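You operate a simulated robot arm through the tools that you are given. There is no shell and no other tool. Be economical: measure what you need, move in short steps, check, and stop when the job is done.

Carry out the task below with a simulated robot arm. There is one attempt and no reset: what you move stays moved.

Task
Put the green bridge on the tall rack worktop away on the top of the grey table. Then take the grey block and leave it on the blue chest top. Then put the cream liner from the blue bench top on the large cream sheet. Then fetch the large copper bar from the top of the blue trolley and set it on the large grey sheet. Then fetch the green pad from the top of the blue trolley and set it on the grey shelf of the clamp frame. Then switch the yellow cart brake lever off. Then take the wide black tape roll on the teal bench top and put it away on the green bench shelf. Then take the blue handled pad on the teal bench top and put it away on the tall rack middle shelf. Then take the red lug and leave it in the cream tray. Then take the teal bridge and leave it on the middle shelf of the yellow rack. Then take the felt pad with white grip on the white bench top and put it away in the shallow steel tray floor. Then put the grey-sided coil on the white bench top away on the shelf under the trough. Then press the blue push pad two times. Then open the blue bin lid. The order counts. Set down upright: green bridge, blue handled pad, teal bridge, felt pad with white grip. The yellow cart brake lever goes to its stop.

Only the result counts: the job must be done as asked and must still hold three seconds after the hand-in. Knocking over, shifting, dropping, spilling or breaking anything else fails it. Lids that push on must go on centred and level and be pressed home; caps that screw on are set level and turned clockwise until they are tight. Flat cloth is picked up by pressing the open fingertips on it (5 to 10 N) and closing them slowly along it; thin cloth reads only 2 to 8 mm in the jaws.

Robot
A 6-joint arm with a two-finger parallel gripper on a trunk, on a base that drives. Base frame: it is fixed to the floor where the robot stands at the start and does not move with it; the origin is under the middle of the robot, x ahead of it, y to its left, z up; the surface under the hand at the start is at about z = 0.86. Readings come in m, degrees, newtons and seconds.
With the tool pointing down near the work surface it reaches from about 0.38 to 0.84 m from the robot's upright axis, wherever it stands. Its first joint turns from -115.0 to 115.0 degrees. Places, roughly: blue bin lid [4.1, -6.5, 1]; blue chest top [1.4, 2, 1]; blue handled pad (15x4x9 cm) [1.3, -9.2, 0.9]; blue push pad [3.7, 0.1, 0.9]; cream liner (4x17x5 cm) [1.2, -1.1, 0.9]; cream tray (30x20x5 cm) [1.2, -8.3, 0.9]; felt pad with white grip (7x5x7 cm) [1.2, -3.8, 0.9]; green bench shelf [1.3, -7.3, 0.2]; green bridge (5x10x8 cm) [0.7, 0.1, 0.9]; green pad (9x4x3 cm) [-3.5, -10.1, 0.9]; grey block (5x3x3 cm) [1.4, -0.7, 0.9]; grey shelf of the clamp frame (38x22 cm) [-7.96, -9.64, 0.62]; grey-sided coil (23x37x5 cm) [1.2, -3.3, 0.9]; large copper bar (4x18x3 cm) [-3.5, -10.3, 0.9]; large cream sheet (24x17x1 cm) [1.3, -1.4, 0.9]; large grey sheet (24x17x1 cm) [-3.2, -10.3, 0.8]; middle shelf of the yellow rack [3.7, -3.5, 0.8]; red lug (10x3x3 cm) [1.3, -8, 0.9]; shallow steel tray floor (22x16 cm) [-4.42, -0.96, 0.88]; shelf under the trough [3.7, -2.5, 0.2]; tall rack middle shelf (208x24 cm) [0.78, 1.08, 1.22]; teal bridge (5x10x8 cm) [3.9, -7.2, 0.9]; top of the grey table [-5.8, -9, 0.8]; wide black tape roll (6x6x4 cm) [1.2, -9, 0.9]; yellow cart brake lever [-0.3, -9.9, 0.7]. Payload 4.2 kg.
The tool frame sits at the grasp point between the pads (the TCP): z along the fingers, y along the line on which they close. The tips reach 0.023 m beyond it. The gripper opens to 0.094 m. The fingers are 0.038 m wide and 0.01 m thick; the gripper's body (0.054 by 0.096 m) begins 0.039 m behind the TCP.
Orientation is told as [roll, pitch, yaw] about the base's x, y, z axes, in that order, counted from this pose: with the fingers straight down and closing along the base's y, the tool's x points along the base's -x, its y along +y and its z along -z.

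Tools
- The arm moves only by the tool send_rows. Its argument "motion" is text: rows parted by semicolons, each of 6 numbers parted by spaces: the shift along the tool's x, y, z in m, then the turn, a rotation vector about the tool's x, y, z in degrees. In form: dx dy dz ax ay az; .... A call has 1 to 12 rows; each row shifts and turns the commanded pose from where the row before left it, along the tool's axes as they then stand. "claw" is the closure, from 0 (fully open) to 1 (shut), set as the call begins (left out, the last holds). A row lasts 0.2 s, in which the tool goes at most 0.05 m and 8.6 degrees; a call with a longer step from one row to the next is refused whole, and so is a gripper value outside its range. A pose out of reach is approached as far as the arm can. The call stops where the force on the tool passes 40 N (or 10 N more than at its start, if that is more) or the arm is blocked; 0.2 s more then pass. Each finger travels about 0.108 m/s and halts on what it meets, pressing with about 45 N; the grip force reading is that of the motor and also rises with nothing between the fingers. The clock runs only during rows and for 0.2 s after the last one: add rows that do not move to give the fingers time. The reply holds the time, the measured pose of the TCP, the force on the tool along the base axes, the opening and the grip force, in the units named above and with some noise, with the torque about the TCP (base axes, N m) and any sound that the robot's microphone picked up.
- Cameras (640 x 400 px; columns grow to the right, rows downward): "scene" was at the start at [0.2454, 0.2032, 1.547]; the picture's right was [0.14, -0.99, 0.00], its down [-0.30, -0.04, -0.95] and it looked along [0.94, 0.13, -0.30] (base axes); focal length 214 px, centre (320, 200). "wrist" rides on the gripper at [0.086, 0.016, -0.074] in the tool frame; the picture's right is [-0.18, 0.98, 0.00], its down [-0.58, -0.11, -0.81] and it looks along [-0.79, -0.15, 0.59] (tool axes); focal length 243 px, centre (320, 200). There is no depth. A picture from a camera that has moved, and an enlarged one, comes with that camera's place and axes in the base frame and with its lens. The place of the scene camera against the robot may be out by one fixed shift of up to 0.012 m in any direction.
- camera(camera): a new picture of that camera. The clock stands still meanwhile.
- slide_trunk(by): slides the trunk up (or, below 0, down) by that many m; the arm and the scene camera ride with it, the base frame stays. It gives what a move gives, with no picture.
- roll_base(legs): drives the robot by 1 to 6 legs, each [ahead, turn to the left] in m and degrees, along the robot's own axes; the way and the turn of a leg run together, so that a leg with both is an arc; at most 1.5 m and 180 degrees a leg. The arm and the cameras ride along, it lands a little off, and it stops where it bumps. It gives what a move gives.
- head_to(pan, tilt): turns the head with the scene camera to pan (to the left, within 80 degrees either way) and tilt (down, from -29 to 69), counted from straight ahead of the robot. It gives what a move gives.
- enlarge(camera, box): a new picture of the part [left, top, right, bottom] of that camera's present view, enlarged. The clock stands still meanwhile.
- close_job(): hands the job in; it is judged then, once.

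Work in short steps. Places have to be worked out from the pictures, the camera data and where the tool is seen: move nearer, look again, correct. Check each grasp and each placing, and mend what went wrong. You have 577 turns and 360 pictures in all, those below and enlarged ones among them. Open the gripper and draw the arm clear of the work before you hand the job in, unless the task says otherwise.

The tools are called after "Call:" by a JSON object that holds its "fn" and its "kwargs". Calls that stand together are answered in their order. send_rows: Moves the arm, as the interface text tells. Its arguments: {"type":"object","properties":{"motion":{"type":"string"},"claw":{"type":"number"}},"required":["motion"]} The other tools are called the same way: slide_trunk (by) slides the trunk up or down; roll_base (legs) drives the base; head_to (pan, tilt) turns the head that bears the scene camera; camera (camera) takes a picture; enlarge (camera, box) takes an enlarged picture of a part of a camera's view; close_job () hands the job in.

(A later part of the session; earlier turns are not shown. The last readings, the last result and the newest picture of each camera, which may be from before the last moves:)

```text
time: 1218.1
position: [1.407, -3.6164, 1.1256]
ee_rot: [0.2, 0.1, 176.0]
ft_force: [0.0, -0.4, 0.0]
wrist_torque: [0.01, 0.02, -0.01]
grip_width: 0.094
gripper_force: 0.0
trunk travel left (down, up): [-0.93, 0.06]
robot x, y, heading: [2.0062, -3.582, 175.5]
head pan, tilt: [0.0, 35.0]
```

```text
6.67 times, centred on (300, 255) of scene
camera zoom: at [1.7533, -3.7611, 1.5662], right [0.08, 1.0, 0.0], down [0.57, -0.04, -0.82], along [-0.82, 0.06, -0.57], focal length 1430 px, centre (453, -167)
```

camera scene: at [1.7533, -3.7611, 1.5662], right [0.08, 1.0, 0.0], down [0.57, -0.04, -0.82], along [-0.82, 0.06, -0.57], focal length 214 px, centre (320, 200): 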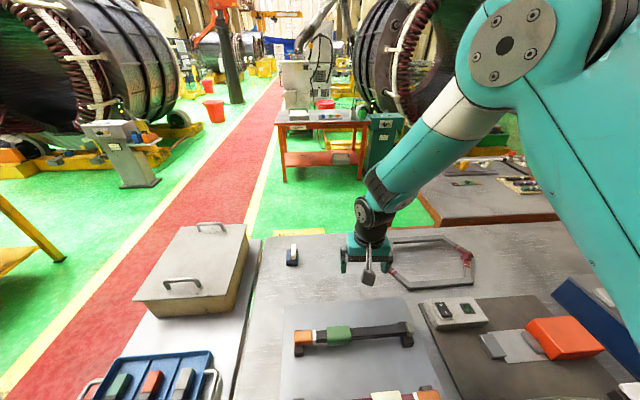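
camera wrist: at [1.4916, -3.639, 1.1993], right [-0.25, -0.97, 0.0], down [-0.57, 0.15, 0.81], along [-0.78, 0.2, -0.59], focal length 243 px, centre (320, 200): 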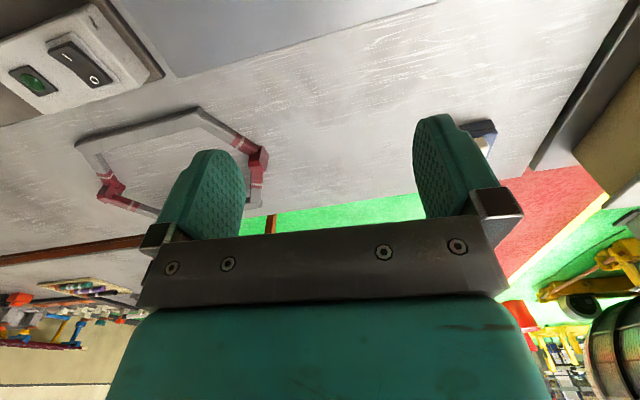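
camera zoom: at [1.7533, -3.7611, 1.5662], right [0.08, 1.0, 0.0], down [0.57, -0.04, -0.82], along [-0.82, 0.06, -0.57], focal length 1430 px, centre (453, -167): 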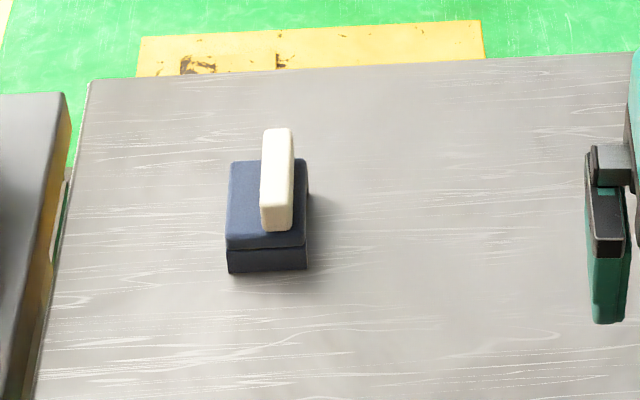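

The pad: dark base 7x5 cm with a thin white slab grip along x at about (1.155, -3.826). I'll pitch the tool 40° and move above it.

Call:
{"fn": "send_rows", "kwargs": {"motion": "0 0 0 0 0 -2; 0 0 0 0 -8 0; 0 0 0 0 -8 0; 0 0 0 0 -8 0; 0 0 0 0 -8 0; 0 0 0 0 -8 0; 0 0 0 0 0 0"}}

Call:
{"fn": "send_rows", "kwargs": {"motion": "-0.0177 0.0312 0.0328 0 0 0; -0.0177 0.0312 0.0328 0 0 0; -0.0177 0.0312 0.0328 0 0 0; -0.0177 0.0312 0.0328 0 0 0; -0.0177 0.0312 0.0328 0 0 0; -0.0177 0.0312 0.0328 0 0 0; -0.0177 0.0312 0.0328 0 0 0; 0 0 0 0 0 0"}}

Call:
{"fn": "camera", "kwargs": {"camera": "wrist"}}

Call:
{"fn": "camera", "kwargs": {"camera": "scene"}}

```text
time: 1219.7
position: [1.4069, -3.6182, 1.1249]
ee_rot: [0.3, -40.0, 177.8]
ft_force: [0.2, 0.4, -0.5]
wrist_torque: [-0.02, 0.03, -0.01]
grip_width: 0.094
gripper_force: 0.1
trunk travel left (down, up): [-0.93, 0.06]
robot x, y, heading: [2.0075, -3.579, 175.5]
head pan, tilt: [0.0, 35.0]
```

```text
time: 1221.5
position: [1.1567, -3.8271, 1.027]
ee_rot: [0.2, -39.7, 177.8]
ft_force: [-0.2, -0.5, 0.4]
wrist_torque: [0.01, -0.04, -0.01]
grip_width: 0.094
gripper_force: 0.0
trunk travel left (down, up): [-0.93, 0.06]
robot x, y, heading: [2.0071, -3.578, 175.6]
head pan, tilt: [0.0, 35.0]
```

```text
119 pictures are left
camera wrist: at [1.2695, -3.8474, 1.0273], right [-0.18, -0.98, 0.12], down [0.07, 0.11, 0.99], along [-0.98, 0.19, 0.05], focal length 243 px, centre (320, 200)
```

wrist: 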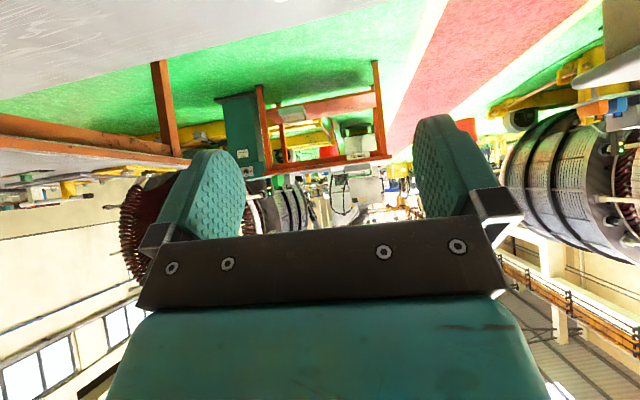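

```text
118 pictures are left
camera scene: at [1.7521, -3.7611, 1.5659], right [0.08, 1.0, 0.0], down [0.57, -0.04, -0.82], along [-0.82, 0.06, -0.57], focal length 214 px, centre (320, 200)
```

scene: 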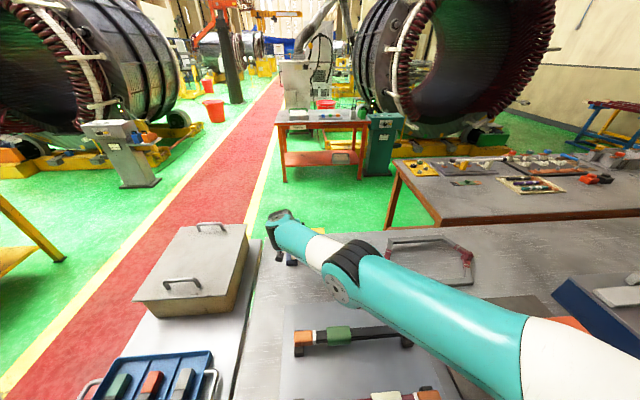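

Call:
{"fn": "send_rows", "kwargs": {"motion": "0.0129 0 0.0153 0 0 0; 0.0129 0 0.0153 0 0 0; 0.0064 0 0.0077 0 0 0; 0 0 0 0 0 0"}}

Call:
{"fn": "camera", "kwargs": {"camera": "wrist"}}

Call:
{"fn": "enlarge", "kwargs": {"camera": "scene", "box": [230, 190, 390, 320]}}

```text
time: 1222.5
position: [1.1698, -3.8222, 0.9822]
ee_rot: [0.4, -39.8, 177.7]
ft_force: [-0.3, 0.3, -0.9]
wrist_torque: [-0.01, 0.02, -0.04]
grip_width: 0.0943
gripper_force: 0.1
out of reach, approached as far as the arm can: row 1, 2
trunk travel left (down, up): [-0.93, 0.06]
robot x, y, heading: [2.0037, -3.5817, 175.6]
head pan, tilt: [0.0, 35.0]
```

```text
117 pictures are left
camera wrist: at [1.2819, -3.8415, 0.9834], right [-0.18, -0.98, 0.12], down [0.08, 0.11, 0.99], along [-0.98, 0.18, 0.05], focal length 243 px, centre (320, 200)
```

wrist: 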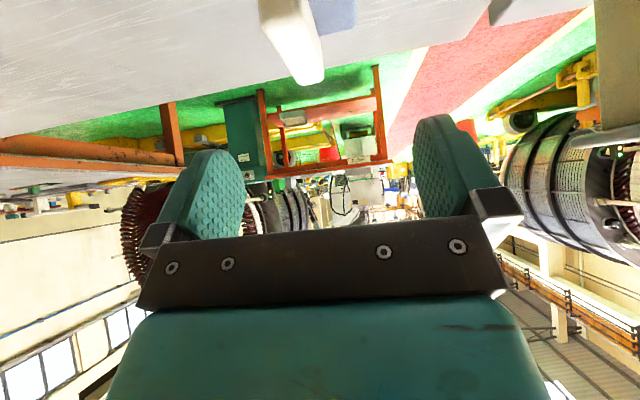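

```text
3.08 times, centred on (310, 255) of scene
camera zoom: at [1.7532, -3.7611, 1.5662], right [0.08, 1.0, 0.0], down [0.57, -0.04, -0.82], along [-0.82, 0.06, -0.57], focal length 660 px, centre (351, 31)
```

zoom: 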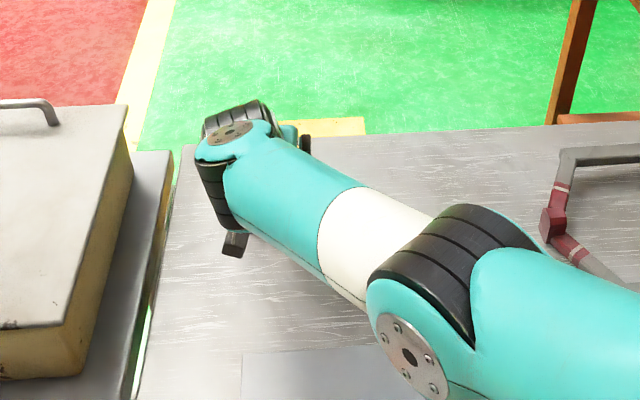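

The wrist view puts the white grip at x≈1.16–1.21, y≈-3.824, so it's within reach. Pulling back 1.3 cm and lowering with the trunk.

Call:
{"fn": "send_rows", "kwargs": {"motion": "0.01 0.001 -0.0084 0 0 0; 0 0 0 0 0 0"}}

Call:
{"fn": "slide_trunk", "kwargs": {"by": -0.035}}

Call:
{"fn": "camera", "kwargs": {"camera": "wrist"}}

```text
time: 1223.1
position: [1.1793, -3.8251, 0.9813]
ee_rot: [0.2, -39.9, 177.7]
ft_force: [0.0, -0.4, 0.4]
wrist_torque: [0.01, 0.0, 0.0]
grip_width: 0.0943
gripper_force: 0.0
out of reach, approached as far as the arm can: row 1
trunk travel left (down, up): [-0.93, 0.06]
robot x, y, heading: [2.0052, -3.5777, 175.6]
head pan, tilt: [0.0, 35.0]
```

```text
time: 1223.8
position: [1.1785, -3.8243, 0.946]
ee_rot: [0.2, -39.9, 177.8]
ft_force: [-0.1, 0.5, 0.0]
wrist_torque: [0.06, -0.01, -0.02]
grip_width: 0.0941
gripper_force: 0.0
trunk travel left (down, up): [-0.895, 0.095]
robot x, y, heading: [2.0084, -3.5792, 175.6]
head pan, tilt: [0.0, 35.0]
```

```text
115 pictures are left
camera wrist: at [1.291, -3.8451, 0.946], right [-0.18, -0.98, 0.12], down [0.08, 0.11, 0.99], along [-0.98, 0.19, 0.05], focal length 243 px, centre (320, 200)
```

wrist: 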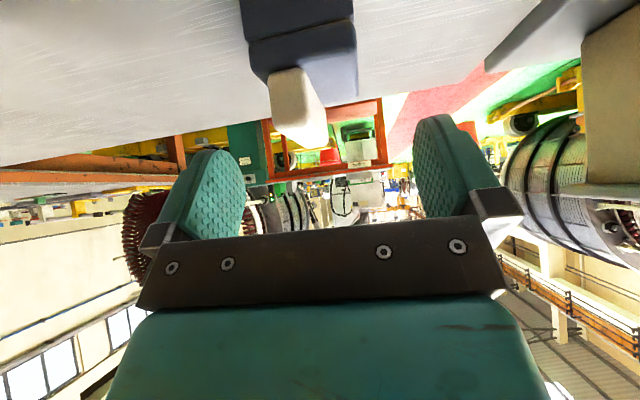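

Handle lies between the fingers. Lowering 1.7 cm and closing on the white grip.

Call:
{"fn": "slide_trunk", "kwargs": {"by": -0.017}}

Call:
{"fn": "camera", "kwargs": {"camera": "wrist"}}

Call:
{"fn": "send_rows", "kwargs": {"motion": "0 0 0 0 0 0; 0 0 0 0 0 0; 0 0 0 0 0 0; 0 0 0 0 0 0; 0 0 0 0 0 0", "claw": 1}}

Call:
{"fn": "camera", "kwargs": {"camera": "wrist"}}

```text
time: 1224.5
position: [1.1792, -3.8266, 0.9284]
ee_rot: [0.1, -40.0, 177.7]
ft_force: [-0.5, 0.7, 0.2]
wrist_torque: [-0.01, 0.01, 0.0]
grip_width: 0.0941
gripper_force: 0.1
trunk travel left (down, up): [-0.878, 0.112]
robot x, y, heading: [2.0096, -3.5787, 175.6]
head pan, tilt: [0.0, 35.0]
```

```text
114 pictures are left
camera wrist: at [1.291, -3.8451, 0.929], right [-0.18, -0.98, 0.12], down [0.08, 0.11, 0.99], along [-0.98, 0.19, 0.05], focal length 243 px, centre (320, 200)
```

wrist: 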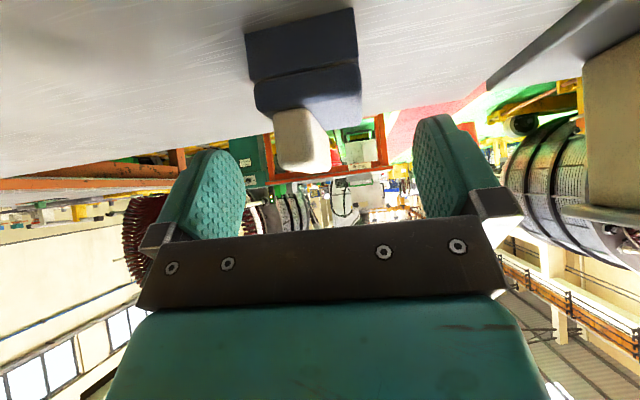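

```text
time: 1225.7
position: [1.1792, -3.8254, 0.9268]
ee_rot: [0.3, -39.9, 177.6]
ft_force: [-0.7, 0.4, -0.3]
wrist_torque: [0.03, 0.02, 0.01]
grip_width: 0.0174
gripper_force: 45.4
trunk travel left (down, up): [-0.878, 0.112]
robot x, y, heading: [2.0062, -3.5802, 175.7]
head pan, tilt: [0.0, 35.0]
```

```text
113 pictures are left
camera wrist: at [1.2909, -3.8451, 0.9292], right [-0.18, -0.98, 0.12], down [0.08, 0.11, 0.99], along [-0.98, 0.19, 0.05], focal length 243 px, centre (320, 200)
```

wrist: 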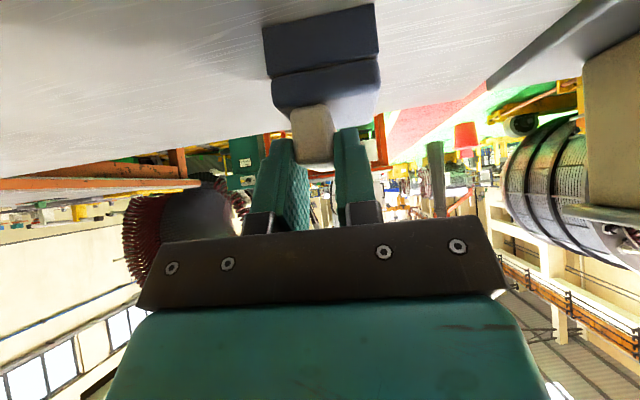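

Gripped at 17 mm. Lifting to check the hold.

Call:
{"fn": "slide_trunk", "kwargs": {"by": 0.1}}

Call:
{"fn": "camera", "kwargs": {"camera": "wrist"}}

```text
time: 1227.0
position: [1.1794, -3.8261, 1.0281]
ee_rot: [0.2, -39.9, 177.8]
ft_force: [-0.4, -0.4, -1.4]
wrist_torque: [0.0, -0.02, 0.0]
grip_width: 0.0172
gripper_force: 45.1
trunk travel left (down, up): [-0.978, 0.012]
robot x, y, heading: [2.0025, -3.5793, 175.5]
head pan, tilt: [0.0, 35.0]
```

```text
112 pictures are left
camera wrist: at [1.291, -3.8451, 1.0289], right [-0.18, -0.98, 0.12], down [0.08, 0.11, 0.99], along [-0.98, 0.19, 0.05], focal length 243 px, centre (320, 200)
```

wrist: 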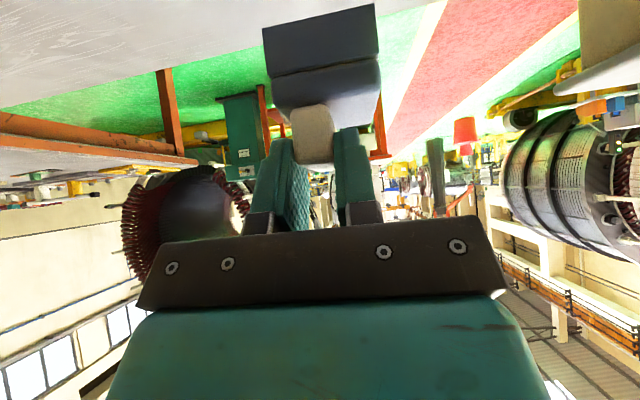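

Held. I'll raise it further before passing over the box's coil bars, then back out.

Call:
{"fn": "send_rows", "kwargs": {"motion": "-0.0129 0 -0.0153 0 0 0; -0.0129 0 -0.0153 0 0 0; -0.0129 0 -0.0153 0 0 0; -0.0129 0 -0.0153 0 0 0; -0.0129 0 -0.0153 0 0 0; -0.0129 0 -0.0153 0 0 0; 0 0 0 0 0 0"}}

Call:
{"fn": "enlarge", "kwargs": {"camera": "scene", "box": [230, 170, 470, 350]}}

```text
time: 1228.6
position: [1.1587, -3.8412, 1.1429]
ee_rot: [0.1, -39.9, 177.7]
ft_force: [-0.1, -0.6, -0.3]
wrist_torque: [0.01, 0.01, 0.02]
grip_width: 0.017
gripper_force: 45.0
out of reach, approached as far as the arm can: row 1, 2, 3, 4, 5
trunk travel left (down, up): [-0.978, 0.012]
robot x, y, heading: [2.009, -3.5822, 176.0]
head pan, tilt: [0.0, 35.0]
```

```text
2.22 times, centred on (350, 260) of scene
camera zoom: at [1.7531, -3.7611, 1.6142], right [0.08, 1.0, 0.0], down [0.57, -0.04, -0.82], along [-0.82, 0.06, -0.57], focal length 477 px, centre (253, 67)
```

zoom: 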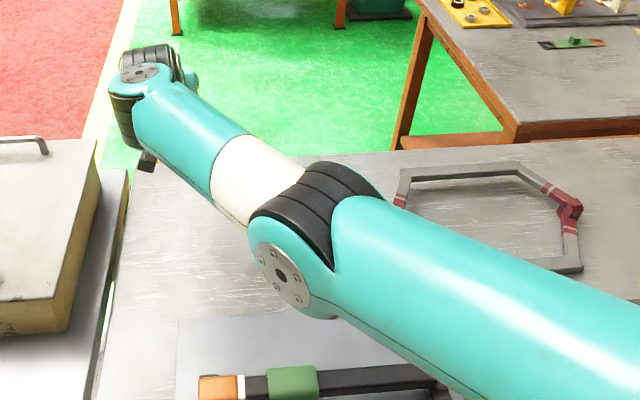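

Good clearance now (pad bottom ≈1.07). Backing out, then folding the arm with the push-out/pull-in trick.

Call:
{"fn": "roll_base", "kwargs": {"legs": [[-0.6, 0]]}}

Call:
{"fn": "send_rows", "kwargs": {"motion": "-0.037 0 0.031 0 0 0; -0.037 0 0.031 0 0 0; -0.037 0 0.031 0 0 0; -0.037 0 0.031 0 0 0; -0.037 0 0.031 0 0 0; -0.037 0 0.031 0 0 0; 0.037 0 -0.031 0 0 0; 0.037 0 -0.031 0 0 0; 0.037 0 -0.031 0 0 0; 0.037 0 -0.031 0 0 0; 0.037 0 -0.031 0 0 0; 0.037 0 -0.031 0 0 0"}}

Call:
{"fn": "send_rows", "kwargs": {"motion": "0.031 0 -0.026 0 0 0; 0.031 0 -0.026 0 0 0; 0.031 0 -0.026 0 0 0; 0.031 0 -0.026 0 0 0; 0 0 0 0 0 0"}}

Call:
{"fn": "camera", "kwargs": {"camera": "wrist"}}

```text
time: 1232.0
position: [1.7624, -3.8841, 1.1431]
ee_rot: [0.2, -39.8, 177.4]
ft_force: [-1.0, 0.1, -0.7]
wrist_torque: [-0.03, -0.02, 0.0]
grip_width: 0.0172
gripper_force: 44.7
trunk travel left (down, up): [-0.978, 0.012]
robot x, y, heading: [2.6126, -3.6272, 175.2]
head pan, tilt: [0.0, 35.0]
```

```text
time: 1234.6
position: [1.8305, -3.9529, 1.1449]
ee_rot: [0.1, -39.8, 177.3]
ft_force: [-1.0, 0.2, -1.6]
wrist_torque: [0.0, 0.01, 0.0]
grip_width: 0.0174
gripper_force: 45.0
out of reach, approached as far as the arm can: row 1, 2, 3, 4, 5, 6, 7, 8, 9, 10, 11, 12
trunk travel left (down, up): [-0.978, 0.012]
robot x, y, heading: [2.6151, -3.6289, 175.2]
head pan, tilt: [0.0, 35.0]
```

```text
time: 1235.8
position: [1.9441, -4.0297, 1.1343]
ee_rot: [0.0, -40.0, 177.3]
ft_force: [0.5, -0.9, -0.3]
wrist_torque: [-0.01, 0.01, -0.01]
grip_width: 0.0171
gripper_force: 45.4
out of reach, approached as far as the arm can: row 1, 2, 3, 4
trunk travel left (down, up): [-0.978, 0.012]
robot x, y, heading: [2.6109, -3.6279, 175.4]
head pan, tilt: [0.0, 35.0]
```

```text
110 pictures are left
camera wrist: at [2.0566, -4.0503, 1.1363], right [-0.19, -0.98, 0.12], down [0.08, 0.11, 0.99], along [-0.98, 0.19, 0.05], focal length 243 px, centre (320, 200)
```

wrist: 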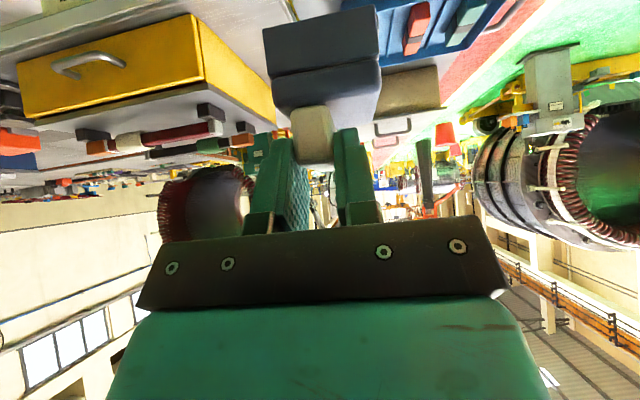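

Still in the low-elbow posture. I'll first bring the tool straight ahead, then repeat the push-out/pull-in.

Call:
{"fn": "send_rows", "kwargs": {"motion": "-0.02 -0.04 0.017 0 0 0; -0.02 -0.04 0.017 0 0 0; -0.02 -0.04 0.017 0 0 0; -0.02 -0.04 0.017 0 0 0; -0.02 -0.04 0.017 0 0 0; 0 -0.045 0 0 0 0; 0 -0.045 0 0 0 0; 0 -0.045 0 0 0 0; 0 -0.045 0 0 0 0; 0 0 0 0 0 0"}}

Call:
{"fn": "send_rows", "kwargs": {"motion": "-0.037 0 0.031 0 0 0; -0.037 0 0.031 0 0 0; -0.037 0 0.031 0 0 0; -0.037 0 0.031 0 0 0; -0.037 0 0.031 0 0 0; -0.037 0 0.031 0 0 0; 0.037 0 -0.031 0 0 0; 0.037 0 -0.031 0 0 0; 0.037 0 -0.031 0 0 0; 0.037 0 -0.031 0 0 0; 0.037 0 -0.031 0 0 0; 0.037 0 -0.031 0 0 0"}}

Call:
{"fn": "send_rows", "kwargs": {"motion": "0.031 0 -0.026 0 0 0; 0.031 0 -0.026 0 0 0; 0.031 0 -0.026 0 0 0; 0 0 0 0 0 0"}}

```text
time: 1238.0
position: [1.6939, -3.7651, 1.1018]
ee_rot: [0.1, -39.8, 177.4]
ft_force: [0.3, -0.1, -0.2]
wrist_torque: [-0.02, 0.0, -0.03]
grip_width: 0.017
gripper_force: 44.6
out of reach, approached as far as the arm can: row 1, 2, 3, 4, 5, 6, 7, 8, 9
trunk travel left (down, up): [-0.978, 0.012]
robot x, y, heading: [2.6163, -3.6241, 175.5]
head pan, tilt: [0.0, 35.0]
```

```text
time: 1240.6
position: [1.9524, -3.7336, 1.1283]
ee_rot: [0.2, -40.0, 177.3]
ft_force: [-0.2, -0.8, -1.5]
wrist_torque: [-0.01, -0.05, 0.03]
grip_width: 0.0171
gripper_force: 45.3
out of reach, approached as far as the arm can: row 1, 2, 3, 4, 5, 6
trunk travel left (down, up): [-0.978, 0.012]
robot x, y, heading: [2.6099, -3.6238, 175.7]
head pan, tilt: [0.0, 35.0]
```

```text
time: 1241.6
position: [2.0763, -3.7345, 1.1298]
ee_rot: [0.2, -40.0, 177.4]
ft_force: [-0.6, -0.1, -2.2]
wrist_torque: [0.0, -0.06, -0.03]
grip_width: 0.0173
gripper_force: 44.7
trunk travel left (down, up): [-0.978, 0.012]
robot x, y, heading: [2.6117, -3.6277, 175.5]
head pan, tilt: [0.0, 35.0]
```

Arm is back to a good posture. Now a long drive to the steel tray at (-4.42, -0.96): south to the walkway, then west.

Call:
{"fn": "roll_base", "kwargs": {"legs": [[0, 94], [1.45, 0], [0.25, 0], [0, -90], [1.5, 0], [1.5, 0]]}}

Call:
{"fn": "roll_base", "kwargs": {"legs": [[1.45, 0], [1.4, 0]]}}

Call:
{"fn": "head_to", "kwargs": {"pan": -45, "tilt": 10}}

Call:
{"fn": "camera", "kwargs": {"camera": "scene"}}

```text
time: 1272.0
position: [-0.8364, -5.8703, 1.1292]
ee_rot: [0.3, -39.9, -169.3]
ft_force: [-0.9, 0.3, -0.5]
wrist_torque: [0.0, -0.01, 0.0]
grip_width: 0.0172
gripper_force: 44.5
trunk travel left (down, up): [-0.978, 0.012]
robot x, y, heading: [-0.3404, -5.6435, -171.2]
head pan, tilt: [0.0, 35.0]
```

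```text
time: 1275.2
position: [-1.2006, -5.9571, 1.1293]
ee_rot: [0.2, -40.0, -166.3]
ft_force: [0.9, -1.4, 2.7]
wrist_torque: [0.33, -0.06, -0.04]
grip_width: 0.0177
gripper_force: 45.2
trunk travel left (down, up): [-0.978, 0.012]
robot x, y, heading: [-0.7149, -5.7036, -160.3]
head pan, tilt: [0.0, 35.0]
stopped in leg 1: the robot was blocked; the commanded pose is now the measured one
```

```text
time: 1276.3
position: [-1.2003, -5.9553, 1.1293]
ee_rot: [0.3, -40.0, -166.2]
ft_force: [0.1, 0.3, -1.7]
wrist_torque: [-0.03, 0.01, -0.01]
grip_width: 0.0176
gripper_force: 44.8
trunk travel left (down, up): [-0.978, 0.012]
robot x, y, heading: [-0.7124, -5.7017, -160.2]
head pan, tilt: [-45.0, 10.0]
```

```text
109 pictures are left
camera scene: at [-0.8744, -5.9056, 1.6543], right [0.42, 0.91, 0.0], down [0.16, -0.07, -0.98], along [-0.89, 0.41, -0.17], focal length 214 px, centre (320, 200)
```

scene: 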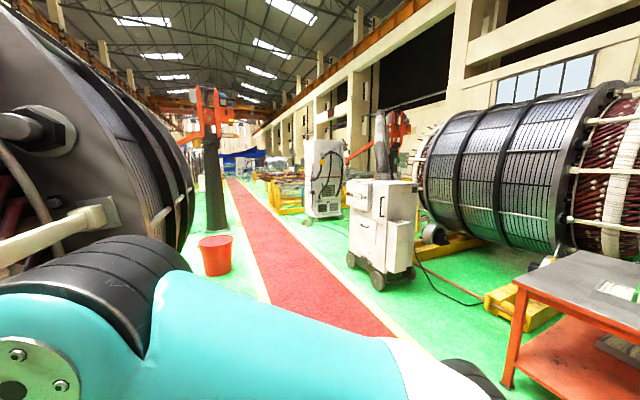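

Heading error took me into the control pedestal. Checking it and the held pad.

Call:
{"fn": "head_to", "kwargs": {"pan": 15, "tilt": 50}}

Call:
{"fn": "camera", "kwargs": {"camera": "scene"}}

Call:
{"fn": "camera", "kwargs": {"camera": "wrist"}}

```text
time: 1277.6
position: [-1.2006, -5.956, 1.1293]
ee_rot: [0.3, -40.0, -166.3]
ft_force: [0.6, -0.5, -1.2]
wrist_torque: [-0.03, 0.0, 0.02]
grip_width: 0.0176
gripper_force: 45.2
trunk travel left (down, up): [-0.978, 0.012]
robot x, y, heading: [-0.7168, -5.7044, -160.3]
head pan, tilt: [15.0, 50.0]
```

```text
108 pictures are left
camera scene: at [-0.8532, -5.9889, 1.5925], right [-0.57, 0.82, 0.0], down [0.63, 0.44, -0.64], along [-0.53, -0.37, -0.77], focal length 214 px, centre (320, 200)
```

scene: 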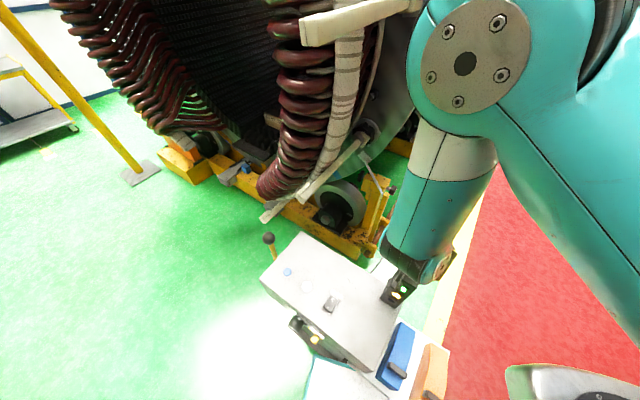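

```text
107 pictures are left
camera wrist: at [-1.0868, -5.9437, 1.1303], right [0.1, -0.99, 0.12], down [0.04, 0.13, 0.99], along [-0.99, -0.09, 0.06], focal length 243 px, centre (320, 200)
```

wrist: 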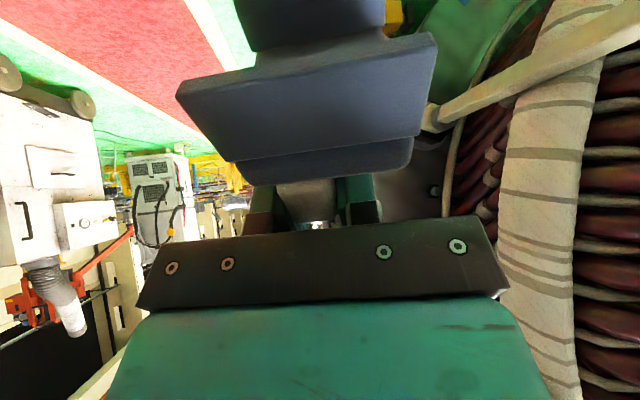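

The pedestal stands, but the pad was knocked round in my grip. Backing off first, then I'll assess the pad's attitude.

Call:
{"fn": "roll_base", "kwargs": {"legs": [[-0.45, 0]]}}

Call:
{"fn": "camera", "kwargs": {"camera": "wrist"}}

Call:
{"fn": "camera", "kwargs": {"camera": "scene"}}

```text
time: 1280.4
position: [-0.7646, -5.7966, 1.1296]
ee_rot: [0.3, -40.0, -166.3]
ft_force: [0.5, -0.2, -1.6]
wrist_torque: [0.01, 0.03, -0.02]
grip_width: 0.0177
gripper_force: 44.6
trunk travel left (down, up): [-0.978, 0.012]
robot x, y, heading: [-0.2785, -5.5469, -159.8]
head pan, tilt: [15.0, 50.0]
```

```text
106 pictures are left
camera wrist: at [-0.6503, -5.7845, 1.1302], right [0.1, -0.99, 0.12], down [0.04, 0.13, 0.99], along [-0.99, -0.09, 0.06], focal length 243 px, centre (320, 200)
```

wrist: 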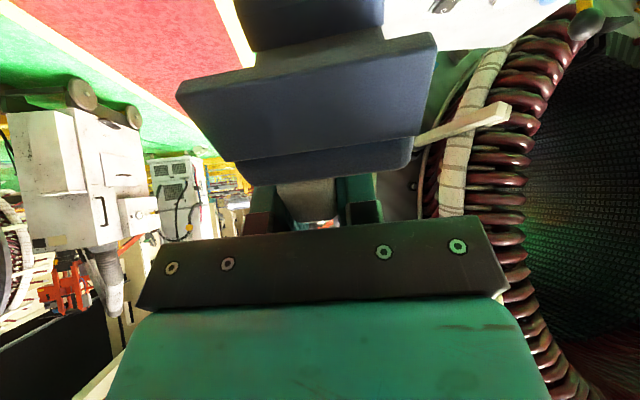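

```text
105 pictures are left
camera scene: at [-0.4167, -5.8299, 1.5924], right [-0.57, 0.82, 0.0], down [0.63, 0.44, -0.64], along [-0.53, -0.37, -0.77], focal length 214 px, centre (320, 200)
```

scene: 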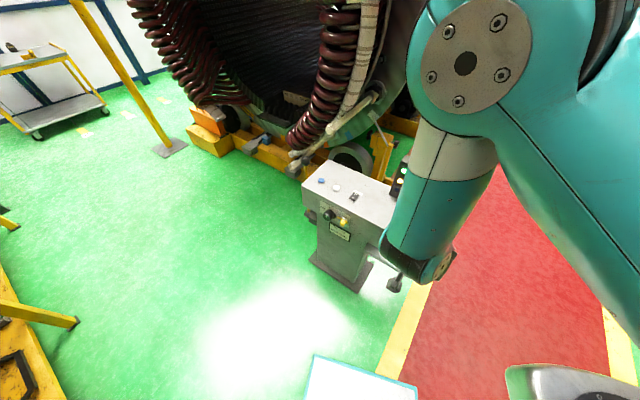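

Call:
{"fn": "enlarge", "kwargs": {"camera": "wrist", "box": [160, 0, 460, 240]}}

```text
1.67 times, centred on (310, 120) of wrist
camera zoom: at [-0.6503, -5.7845, 1.1302], right [0.1, -0.99, 0.12], down [0.04, 0.13, 0.99], along [-0.99, -0.09, 0.06], focal length 404 px, centre (337, 333)
```

zoom: 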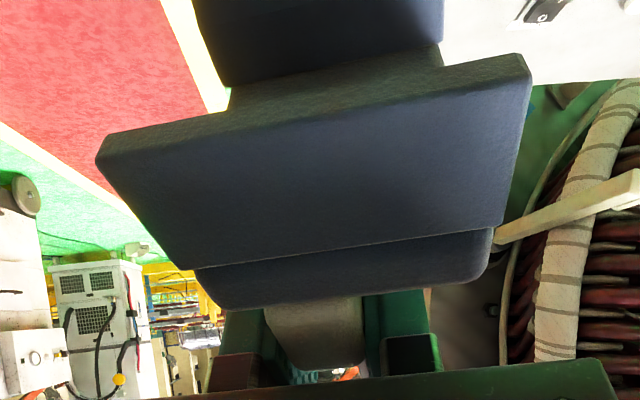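

I need a clearer view of the pad. Backing further away, setting the tool vertical and lowering it into the scene camera's view.

Call:
{"fn": "roll_base", "kwargs": {"legs": [[-0.3, 0], [0, -20], [-0.3, 0]]}}

Call:
{"fn": "send_rows", "kwargs": {"motion": "-0.03 0 0 0 8 0; -0.03 0 0 0 8 0; -0.03 0 0 0 8 0; 0 0 0 0 8 0; 0 0 0 0 8 0; 0 0 0 0 0 0"}}

Call:
{"fn": "head_to", "kwargs": {"pan": 0, "tilt": 40}}

Call:
{"fn": "camera", "kwargs": {"camera": "scene"}}

Call:
{"fn": "camera", "kwargs": {"camera": "wrist"}}

```text
time: 1285.2
position: [-0.2261, -5.5082, 1.1307]
ee_rot: [0.3, -39.9, 174.0]
ft_force: [0.0, -0.1, -0.4]
wrist_torque: [0.01, 0.03, 0.0]
grip_width: 0.0177
gripper_force: 45.2
trunk travel left (down, up): [-0.978, 0.012]
robot x, y, heading: [0.3183, -5.4339, -179.7]
head pan, tilt: [15.0, 50.0]
```

```text
time: 1286.6
position: [-0.3022, -5.5016, 1.1774]
ee_rot: [0.3, 0.0, 174.2]
ft_force: [-0.7, 1.3, -0.7]
wrist_torque: [0.02, 0.03, -0.02]
grip_width: 0.0173
gripper_force: 44.8
trunk travel left (down, up): [-0.978, 0.012]
robot x, y, heading: [0.3202, -5.4354, -179.5]
head pan, tilt: [15.0, 50.0]
```

```text
time: 1287.4
position: [-0.3014, -5.5005, 1.1776]
ee_rot: [0.2, 0.1, 174.2]
ft_force: [-0.3, -0.2, -0.8]
wrist_torque: [-0.01, 0.0, -0.01]
grip_width: 0.0172
gripper_force: 45.3
trunk travel left (down, up): [-0.978, 0.012]
robot x, y, heading: [0.3183, -5.4363, -179.7]
head pan, tilt: [0.0, 40.0]
```

```text
103 pictures are left
camera scene: at [0.0813, -5.6375, 1.6066], right [-0.01, 1.0, 0.0], down [0.64, 0.0, -0.77], along [-0.77, 0.0, -0.64], focal length 214 px, centre (320, 200)
```

scene: 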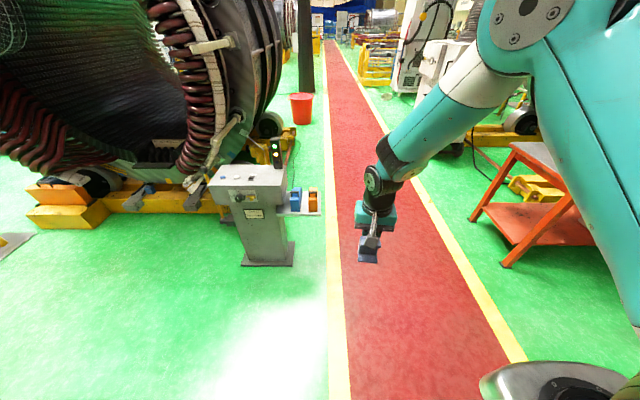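

```text
102 pictures are left
camera wrist: at [-0.2182, -5.524, 1.2511], right [-0.28, -0.96, 0.0], down [-0.57, 0.17, 0.81], along [-0.77, 0.23, -0.59], focal length 243 px, centre (320, 200)
```

wrist: 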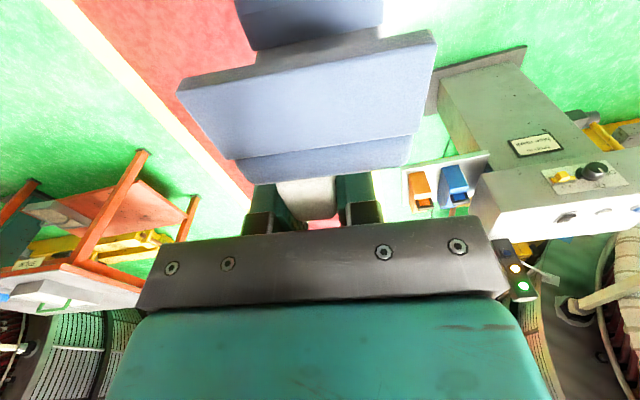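

Call:
{"fn": "enlarge", "kwargs": {"camera": "scene", "box": [330, 190, 430, 280]}}

Call:
{"fn": "enlarge", "kwargs": {"camera": "wrist", "box": [160, 0, 460, 240]}}

```text
4.44 times, centred on (380, 235) of scene
camera zoom: at [0.0813, -5.6375, 1.6066], right [-0.01, 1.0, 0.0], down [0.64, 0.0, -0.77], along [-0.77, 0.0, -0.64], focal length 953 px, centre (53, 44)
```

zoom: 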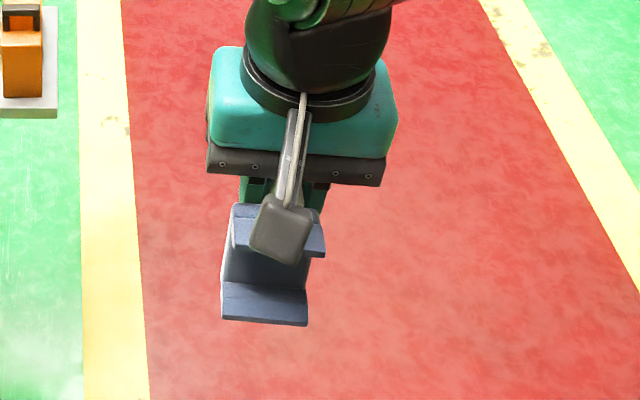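

```text
1.67 times, centred on (310, 120) of wrist
camera zoom: at [-0.2182, -5.524, 1.2511], right [-0.28, -0.96, 0.0], down [-0.57, 0.17, 0.81], along [-0.77, 0.23, -0.59], focal length 404 px, centre (337, 333)
```

zoom: 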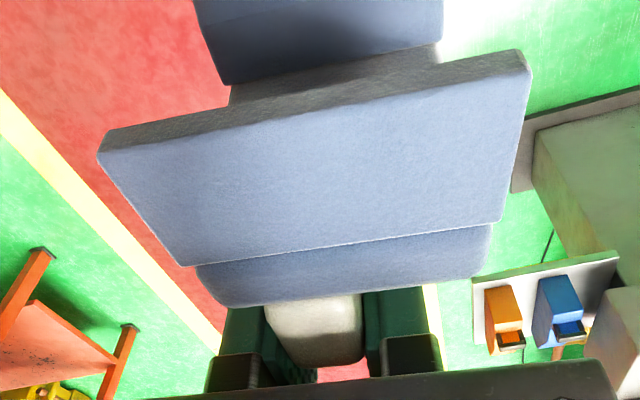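

I'll rotate the tool 80° in yaw to see the object's side profile from the scene camera.

Call:
{"fn": "send_rows", "kwargs": {"motion": "0 0 0 0 0 8; 0 0 0 0 0 8; 0 0 0 0 0 8; 0 0 0 0 0 8; 0 0 0 0 0 8; 0 0 0 0 0 8; 0 0 0 0 0 8; 0 0 0 0 0 8; 0 0 0 0 0 8; 0 0 0 0 0 8; 0 0 0 0 0 0"}}

Call:
{"fn": "enlarge", "kwargs": {"camera": "scene", "box": [320, 180, 440, 280]}}

```text
time: 1289.8
position: [-0.3011, -5.5019, 1.1782]
ee_rot: [0.1, 0.3, 94.0]
ft_force: [0.1, 0.0, -1.4]
wrist_torque: [0.01, 0.01, 0.03]
grip_width: 0.0177
gripper_force: 45.3
trunk travel left (down, up): [-0.978, 0.012]
robot x, y, heading: [0.3174, -5.4342, -179.7]
head pan, tilt: [0.0, 40.0]
```

```text
4.00 times, centred on (380, 230) of scene
camera zoom: at [0.0813, -5.6375, 1.6066], right [-0.01, 1.0, 0.0], down [0.64, 0.0, -0.77], along [-0.77, 0.0, -0.64], focal length 858 px, centre (80, 80)
```

zoom: 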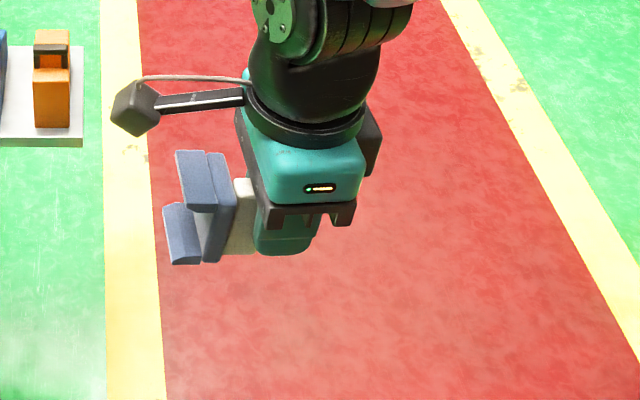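

Now I understand: the pad (plate with two felt strips) swung about 53° in my grip, its bottom now ~93° from the tool axis. I'll set it flat on a table edge and re-grip it. The red-legged bench just north of the walkway has free space; driving there.

Call:
{"fn": "roll_base", "kwargs": {"legs": [[0, -25], [0.9, 0], [0, 25], [0.62, 0], [0, -90]]}}

Call:
{"fn": "head_to", "kwargs": {"pan": 0, "tilt": 35}}

Call:
{"fn": "camera", "kwargs": {"camera": "scene"}}

```text
time: 1304.1
position: [-1.2512, -4.4461, 1.1778]
ee_rot: [0.0, 0.3, 5.7]
ft_force: [-0.8, -0.6, -1.1]
wrist_torque: [0.0, -0.02, 0.03]
grip_width: 0.0176
gripper_force: 44.5
trunk travel left (down, up): [-0.978, 0.012]
robot x, y, heading: [-1.1673, -5.0549, 91.9]
head pan, tilt: [0.0, 40.0]
```

```text
time: 1304.8
position: [-1.2503, -4.4462, 1.1779]
ee_rot: [0.2, 0.3, 5.7]
ft_force: [0.3, -0.5, -0.6]
wrist_torque: [-0.05, -0.02, 0.02]
grip_width: 0.0177
gripper_force: 45.0
trunk travel left (down, up): [-0.978, 0.012]
robot x, y, heading: [-1.1683, -5.0638, 91.8]
head pan, tilt: [0.0, 35.0]
```

```text
98 pictures are left
camera scene: at [-1.371, -4.8344, 1.6142], right [1.0, 0.03, 0.0], down [0.02, -0.57, -0.82], along [-0.03, 0.82, -0.57], focal length 214 px, centre (320, 200)
```

scene: 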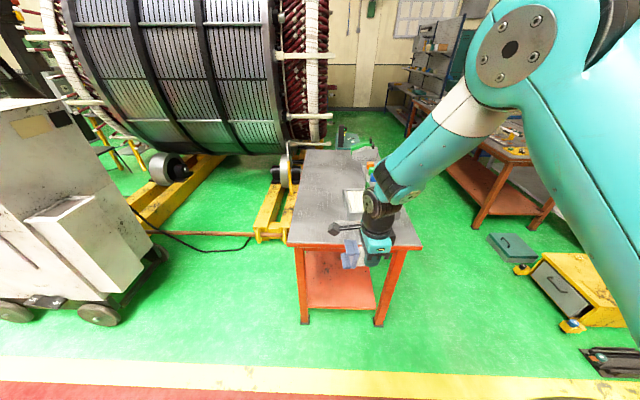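

The bench's south edge is at y≈-4.11, free on its left half. I'll point the tool north, extend, and pitch it to 75° so the pad's bottom comes nearly level.

Call:
{"fn": "send_rows", "kwargs": {"motion": "0 0 0 0 0 -8.4; 0 0 0 0 0 -8.4; 0 0 0 0 0 -8.4; 0 0 0 0 0 -8.4; 0 0 0 0 0 -8.4; 0 0 0 0 0 -8.4; 0 0 0 0 0 -8.4; 0 0 0 0 0 -8.4; 0 0 0 0 0 -8.4; 0 0 0 0 0 -8.4; 0 0 0 0 0 0"}}

Call:
{"fn": "send_rows", "kwargs": {"motion": "-0.04 0.02 0 0 -7.5 0; -0.04 0.02 0 0 -7.5 0; -0.04 0.02 0 0 -7.5 0; 0 0.02 0 0 -7.5 0; 0 0.02 0 0 -7.5 0; 0 0 0 0 -7.5 0; 0 0 0 0 -7.5 0; 0 0 0 0 -7.5 0; 0 0 0 0 -7.5 0; 0 0 0 0 -7.5 0; 0 0 0 0 0 0"}}

Call:
{"fn": "camera", "kwargs": {"camera": "wrist"}}

Call:
{"fn": "camera", "kwargs": {"camera": "scene"}}

```text
time: 1307.2
position: [-1.2513, -4.4457, 1.1775]
ee_rot: [0.2, 0.0, 89.8]
ft_force: [0.0, 0.7, -1.4]
wrist_torque: [0.0, -0.02, -0.01]
grip_width: 0.0174
gripper_force: 45.0
trunk travel left (down, up): [-0.978, 0.012]
robot x, y, heading: [-1.1707, -5.0604, 92.0]
head pan, tilt: [0.0, 35.0]
```

```text
time: 1309.6
position: [-1.3515, -4.3273, 1.195]
ee_rot: [1.0, -75.1, 88.7]
ft_force: [0.0, -0.9, -2.2]
wrist_torque: [0.01, 0.01, 0.01]
grip_width: 0.0174
gripper_force: 45.7
trunk travel left (down, up): [-0.978, 0.012]
robot x, y, heading: [-1.1676, -5.0655, 91.8]
head pan, tilt: [0.0, 35.0]
```

```text
97 pictures are left
camera wrist: at [-1.3694, -4.4209, 1.1288], right [-0.98, 0.05, 0.18], down [0.11, -0.63, 0.77], along [0.15, 0.77, 0.61], focal length 243 px, centre (320, 200)
```

wrist: 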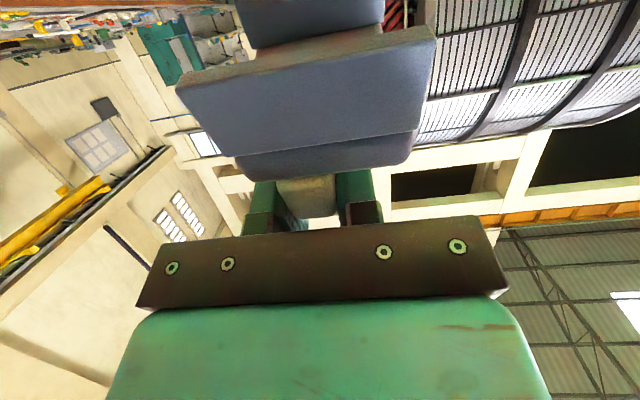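

```text
96 pictures are left
camera scene: at [-1.3711, -4.8343, 1.6142], right [1.0, 0.03, 0.0], down [0.02, -0.57, -0.82], along [-0.03, 0.82, -0.57], focal length 214 px, centre (320, 200)
```

scene: 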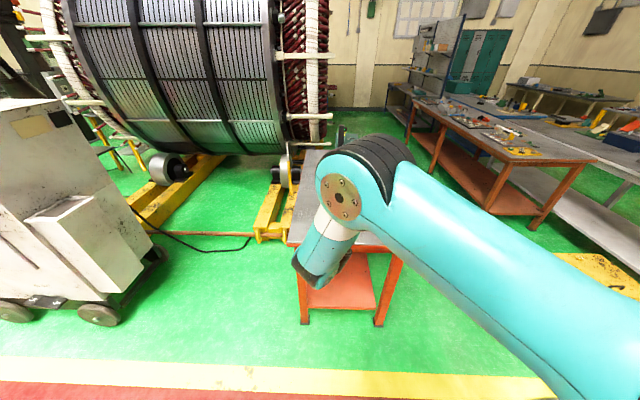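

Posture achieved. Driving ahead so the pad is just over the bench edge, then lowering.

Call:
{"fn": "roll_base", "kwargs": {"legs": [[0.262, 0]]}}

Call:
{"fn": "slide_trunk", "kwargs": {"by": -0.235}}

Call:
{"fn": "head_to", "kwargs": {"pan": 0, "tilt": 50}}

Call:
{"fn": "camera", "kwargs": {"camera": "scene"}}

Call:
{"fn": "camera", "kwargs": {"camera": "wrist"}}

```text
time: 1311.4
position: [-1.3515, -4.0717, 1.1937]
ee_rot: [0.9, -75.1, 88.5]
ft_force: [0.0, 0.0, -0.8]
wrist_torque: [0.04, 0.02, 0.0]
grip_width: 0.0173
gripper_force: 44.7
trunk travel left (down, up): [-0.978, 0.012]
robot x, y, heading: [-1.1767, -4.8121, 91.2]
head pan, tilt: [0.0, 35.0]
```

```text
time: 1313.9
position: [-1.3524, -4.0709, 0.9592]
ee_rot: [0.8, -75.0, 88.4]
ft_force: [-0.6, -0.1, -0.4]
wrist_torque: [0.02, -0.02, -0.01]
grip_width: 0.0173
gripper_force: 45.4
trunk travel left (down, up): [-0.743, 0.247]
robot x, y, heading: [-1.1778, -4.8124, 91.3]
head pan, tilt: [0.0, 35.0]
```

```text
time: 1314.7
position: [-1.3521, -4.0711, 0.9586]
ee_rot: [0.9, -75.0, 88.4]
ft_force: [-0.2, -0.9, -0.9]
wrist_torque: [0.02, 0.02, -0.03]
grip_width: 0.0175
gripper_force: 44.3
trunk travel left (down, up): [-0.743, 0.247]
robot x, y, heading: [-1.1738, -4.8079, 91.3]
head pan, tilt: [0.0, 50.0]
```

```text
95 pictures are left
camera scene: at [-1.3759, -4.5892, 1.3575], right [1.0, 0.02, 0.0], down [0.02, -0.77, -0.64], along [-0.02, 0.64, -0.77], focal length 214 px, centre (320, 200)
```

scene: 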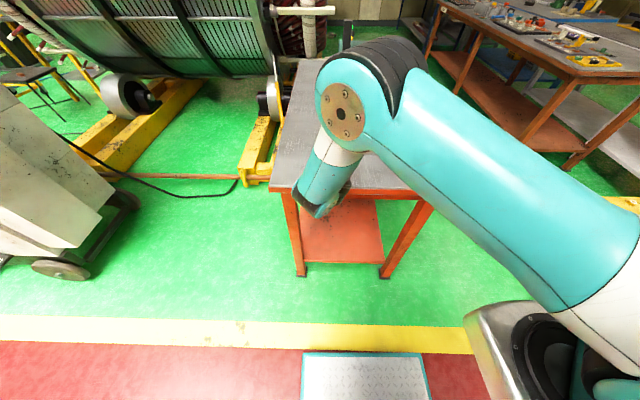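

```text
94 pictures are left
camera wrist: at [-1.3708, -4.1649, 0.8937], right [-0.98, 0.06, 0.18], down [0.1, -0.63, 0.77], along [0.16, 0.77, 0.61], focal length 243 px, centre (320, 200)
```

wrist: 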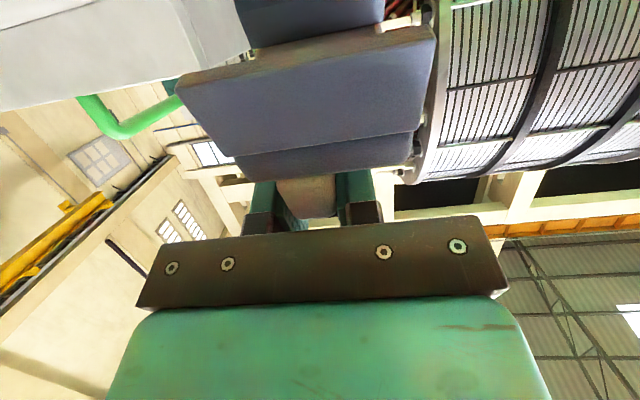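

Edge at y≈-4.13, camera just outside. Lowering in small steps until the strip touches, then pressing lightly so that it turns flat.

Call:
{"fn": "slide_trunk", "kwargs": {"by": -0.015}}

Call:
{"fn": "slide_trunk", "kwargs": {"by": -0.006}}

Call:
{"fn": "slide_trunk", "kwargs": {"by": -0.005}}

Call:
{"fn": "slide_trunk", "kwargs": {"by": -0.004}}

```text
time: 1315.3
position: [-1.3519, -4.0715, 0.9443]
ee_rot: [0.9, -74.9, 88.4]
ft_force: [-0.7, -0.4, -0.9]
wrist_torque: [-0.02, -0.03, -0.01]
grip_width: 0.0174
gripper_force: 45.1
trunk travel left (down, up): [-0.728, 0.262]
robot x, y, heading: [-1.1725, -4.8075, 91.2]
head pan, tilt: [0.0, 50.0]
```

```text
time: 1315.8
position: [-1.3518, -4.0709, 0.9377]
ee_rot: [0.9, -75.0, 88.4]
ft_force: [0.1, 0.5, 0.8]
wrist_torque: [0.06, -0.02, 0.01]
grip_width: 0.0175
gripper_force: 45.2
trunk travel left (down, up): [-0.722, 0.268]
robot x, y, heading: [-1.1769, -4.8099, 91.5]
head pan, tilt: [0.0, 50.0]
```

```text
time: 1316.4
position: [-1.3523, -4.0712, 0.938]
ee_rot: [1.2, -75.6, 88.1]
ft_force: [2.3, -7.5, 34.3]
wrist_torque: [-0.17, -0.1, 0.01]
grip_width: 0.0175
gripper_force: 45.9
trunk travel left (down, up): [-0.717, 0.273]
robot x, y, heading: [-1.1752, -4.8083, 91.1]
head pan, tilt: [0.0, 50.0]
```

```text
time: 1316.9
position: [-1.3534, -4.0709, 0.9307]
ee_rot: [1.1, -75.5, 88.4]
ft_force: [-4.7, -1.3, 32.3]
wrist_torque: [0.32, 0.1, 0.08]
grip_width: 0.0175
gripper_force: 45.1
trunk travel left (down, up): [-0.713, 0.277]
robot x, y, heading: [-1.1739, -4.8094, 91.3]
head pan, tilt: [0.0, 50.0]
```

Call:
{"fn": "camera", "kwargs": {"camera": "wrist"}}

Call:
{"fn": "slide_trunk", "kwargs": {"by": -0.003}}

```text
93 pictures are left
camera wrist: at [-1.3715, -4.1648, 0.8661], right [-0.98, 0.06, 0.18], down [0.1, -0.64, 0.76], along [0.16, 0.77, 0.62], focal length 243 px, centre (320, 200)
```

wrist: 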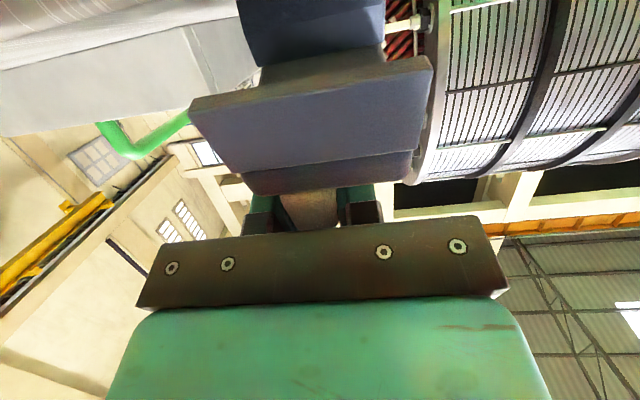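

```text
time: 1317.4
position: [-1.3515, -4.0723, 0.9264]
ee_rot: [0.5, -75.4, 88.7]
ft_force: [-3.6, -6.1, 29.7]
wrist_torque: [0.02, 0.07, 0.08]
grip_width: 0.0172
gripper_force: 45.3
trunk travel left (down, up): [-0.71, 0.28]
robot x, y, heading: [-1.1767, -4.8076, 91.2]
head pan, tilt: [0.0, 50.0]
```

Call:
{"fn": "slide_trunk", "kwargs": {"by": -0.004}}

Call:
{"fn": "camera", "kwargs": {"camera": "wrist"}}

```text
time: 1318.0
position: [-1.3517, -4.0723, 0.9245]
ee_rot: [0.7, -75.3, 88.6]
ft_force: [-4.0, -4.7, 31.3]
wrist_torque: [0.11, 0.09, 0.05]
grip_width: 0.0174
gripper_force: 44.7
trunk travel left (down, up): [-0.706, 0.284]
robot x, y, heading: [-1.1769, -4.809, 91.2]
head pan, tilt: [0.0, 50.0]
```

```text
92 pictures are left
camera wrist: at [-1.3706, -4.1651, 0.8587], right [-0.98, 0.06, 0.18], down [0.1, -0.63, 0.77], along [0.16, 0.77, 0.62], focal length 243 px, centre (320, 200)
```

wrist: 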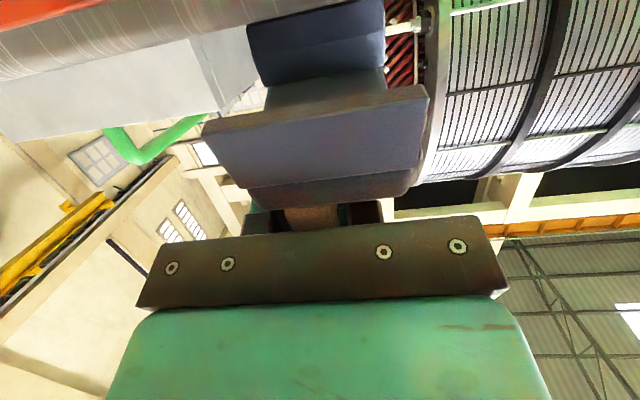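

The near strip is still ~1.5 cm up (≈16° tilt). I'll lift slightly, pull back 1.5 cm, pitch the tool another 15° so the pad is level, and then set it down.

Call:
{"fn": "slide_trunk", "kwargs": {"by": 0.015}}

Call:
{"fn": "send_rows", "kwargs": {"motion": "0.0039 0 -0.0145 0 0 0; 0 0 0 0 -7.5 0; 0 0 0 0 -7.5 0; 0 0 0 0 0 0"}}

Call:
{"fn": "camera", "kwargs": {"camera": "wrist"}}

```text
time: 1318.6
position: [-1.3512, -4.0723, 0.9354]
ee_rot: [0.5, -74.9, 88.7]
ft_force: [0.3, -0.2, -0.4]
wrist_torque: [-0.01, 0.01, 0.0]
grip_width: 0.0175
gripper_force: 45.3
trunk travel left (down, up): [-0.721, 0.269]
robot x, y, heading: [-1.177, -4.8077, 91.1]
head pan, tilt: [0.0, 50.0]
```

```text
time: 1319.6
position: [-1.3578, -4.0784, 0.9389]
ee_rot: [59.4, -89.7, 29.8]
ft_force: [0.7, -0.4, -1.4]
wrist_torque: [-0.02, 0.01, 0.03]
grip_width: 0.0175
gripper_force: 44.7
out of reach, approached as far as the arm can: row 3
trunk travel left (down, up): [-0.721, 0.269]
robot x, y, heading: [-1.175, -4.8062, 91.1]
head pan, tilt: [0.0, 50.0]
```

```text
91 pictures are left
camera wrist: at [-1.3765, -4.1526, 0.8503], right [-0.98, 0.01, 0.19], down [0.1, -0.81, 0.58], along [0.16, 0.59, 0.79], focal length 243 px, centre (320, 200)
```

wrist: 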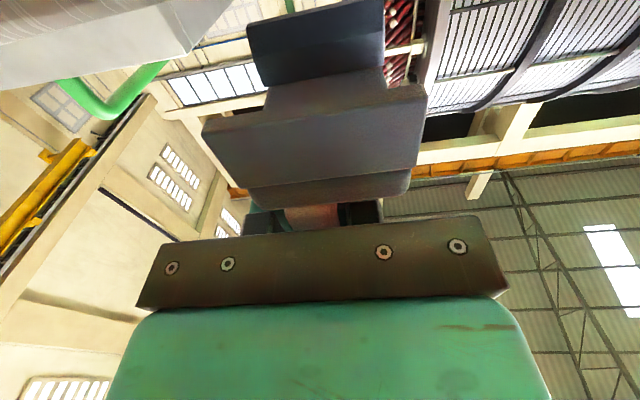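

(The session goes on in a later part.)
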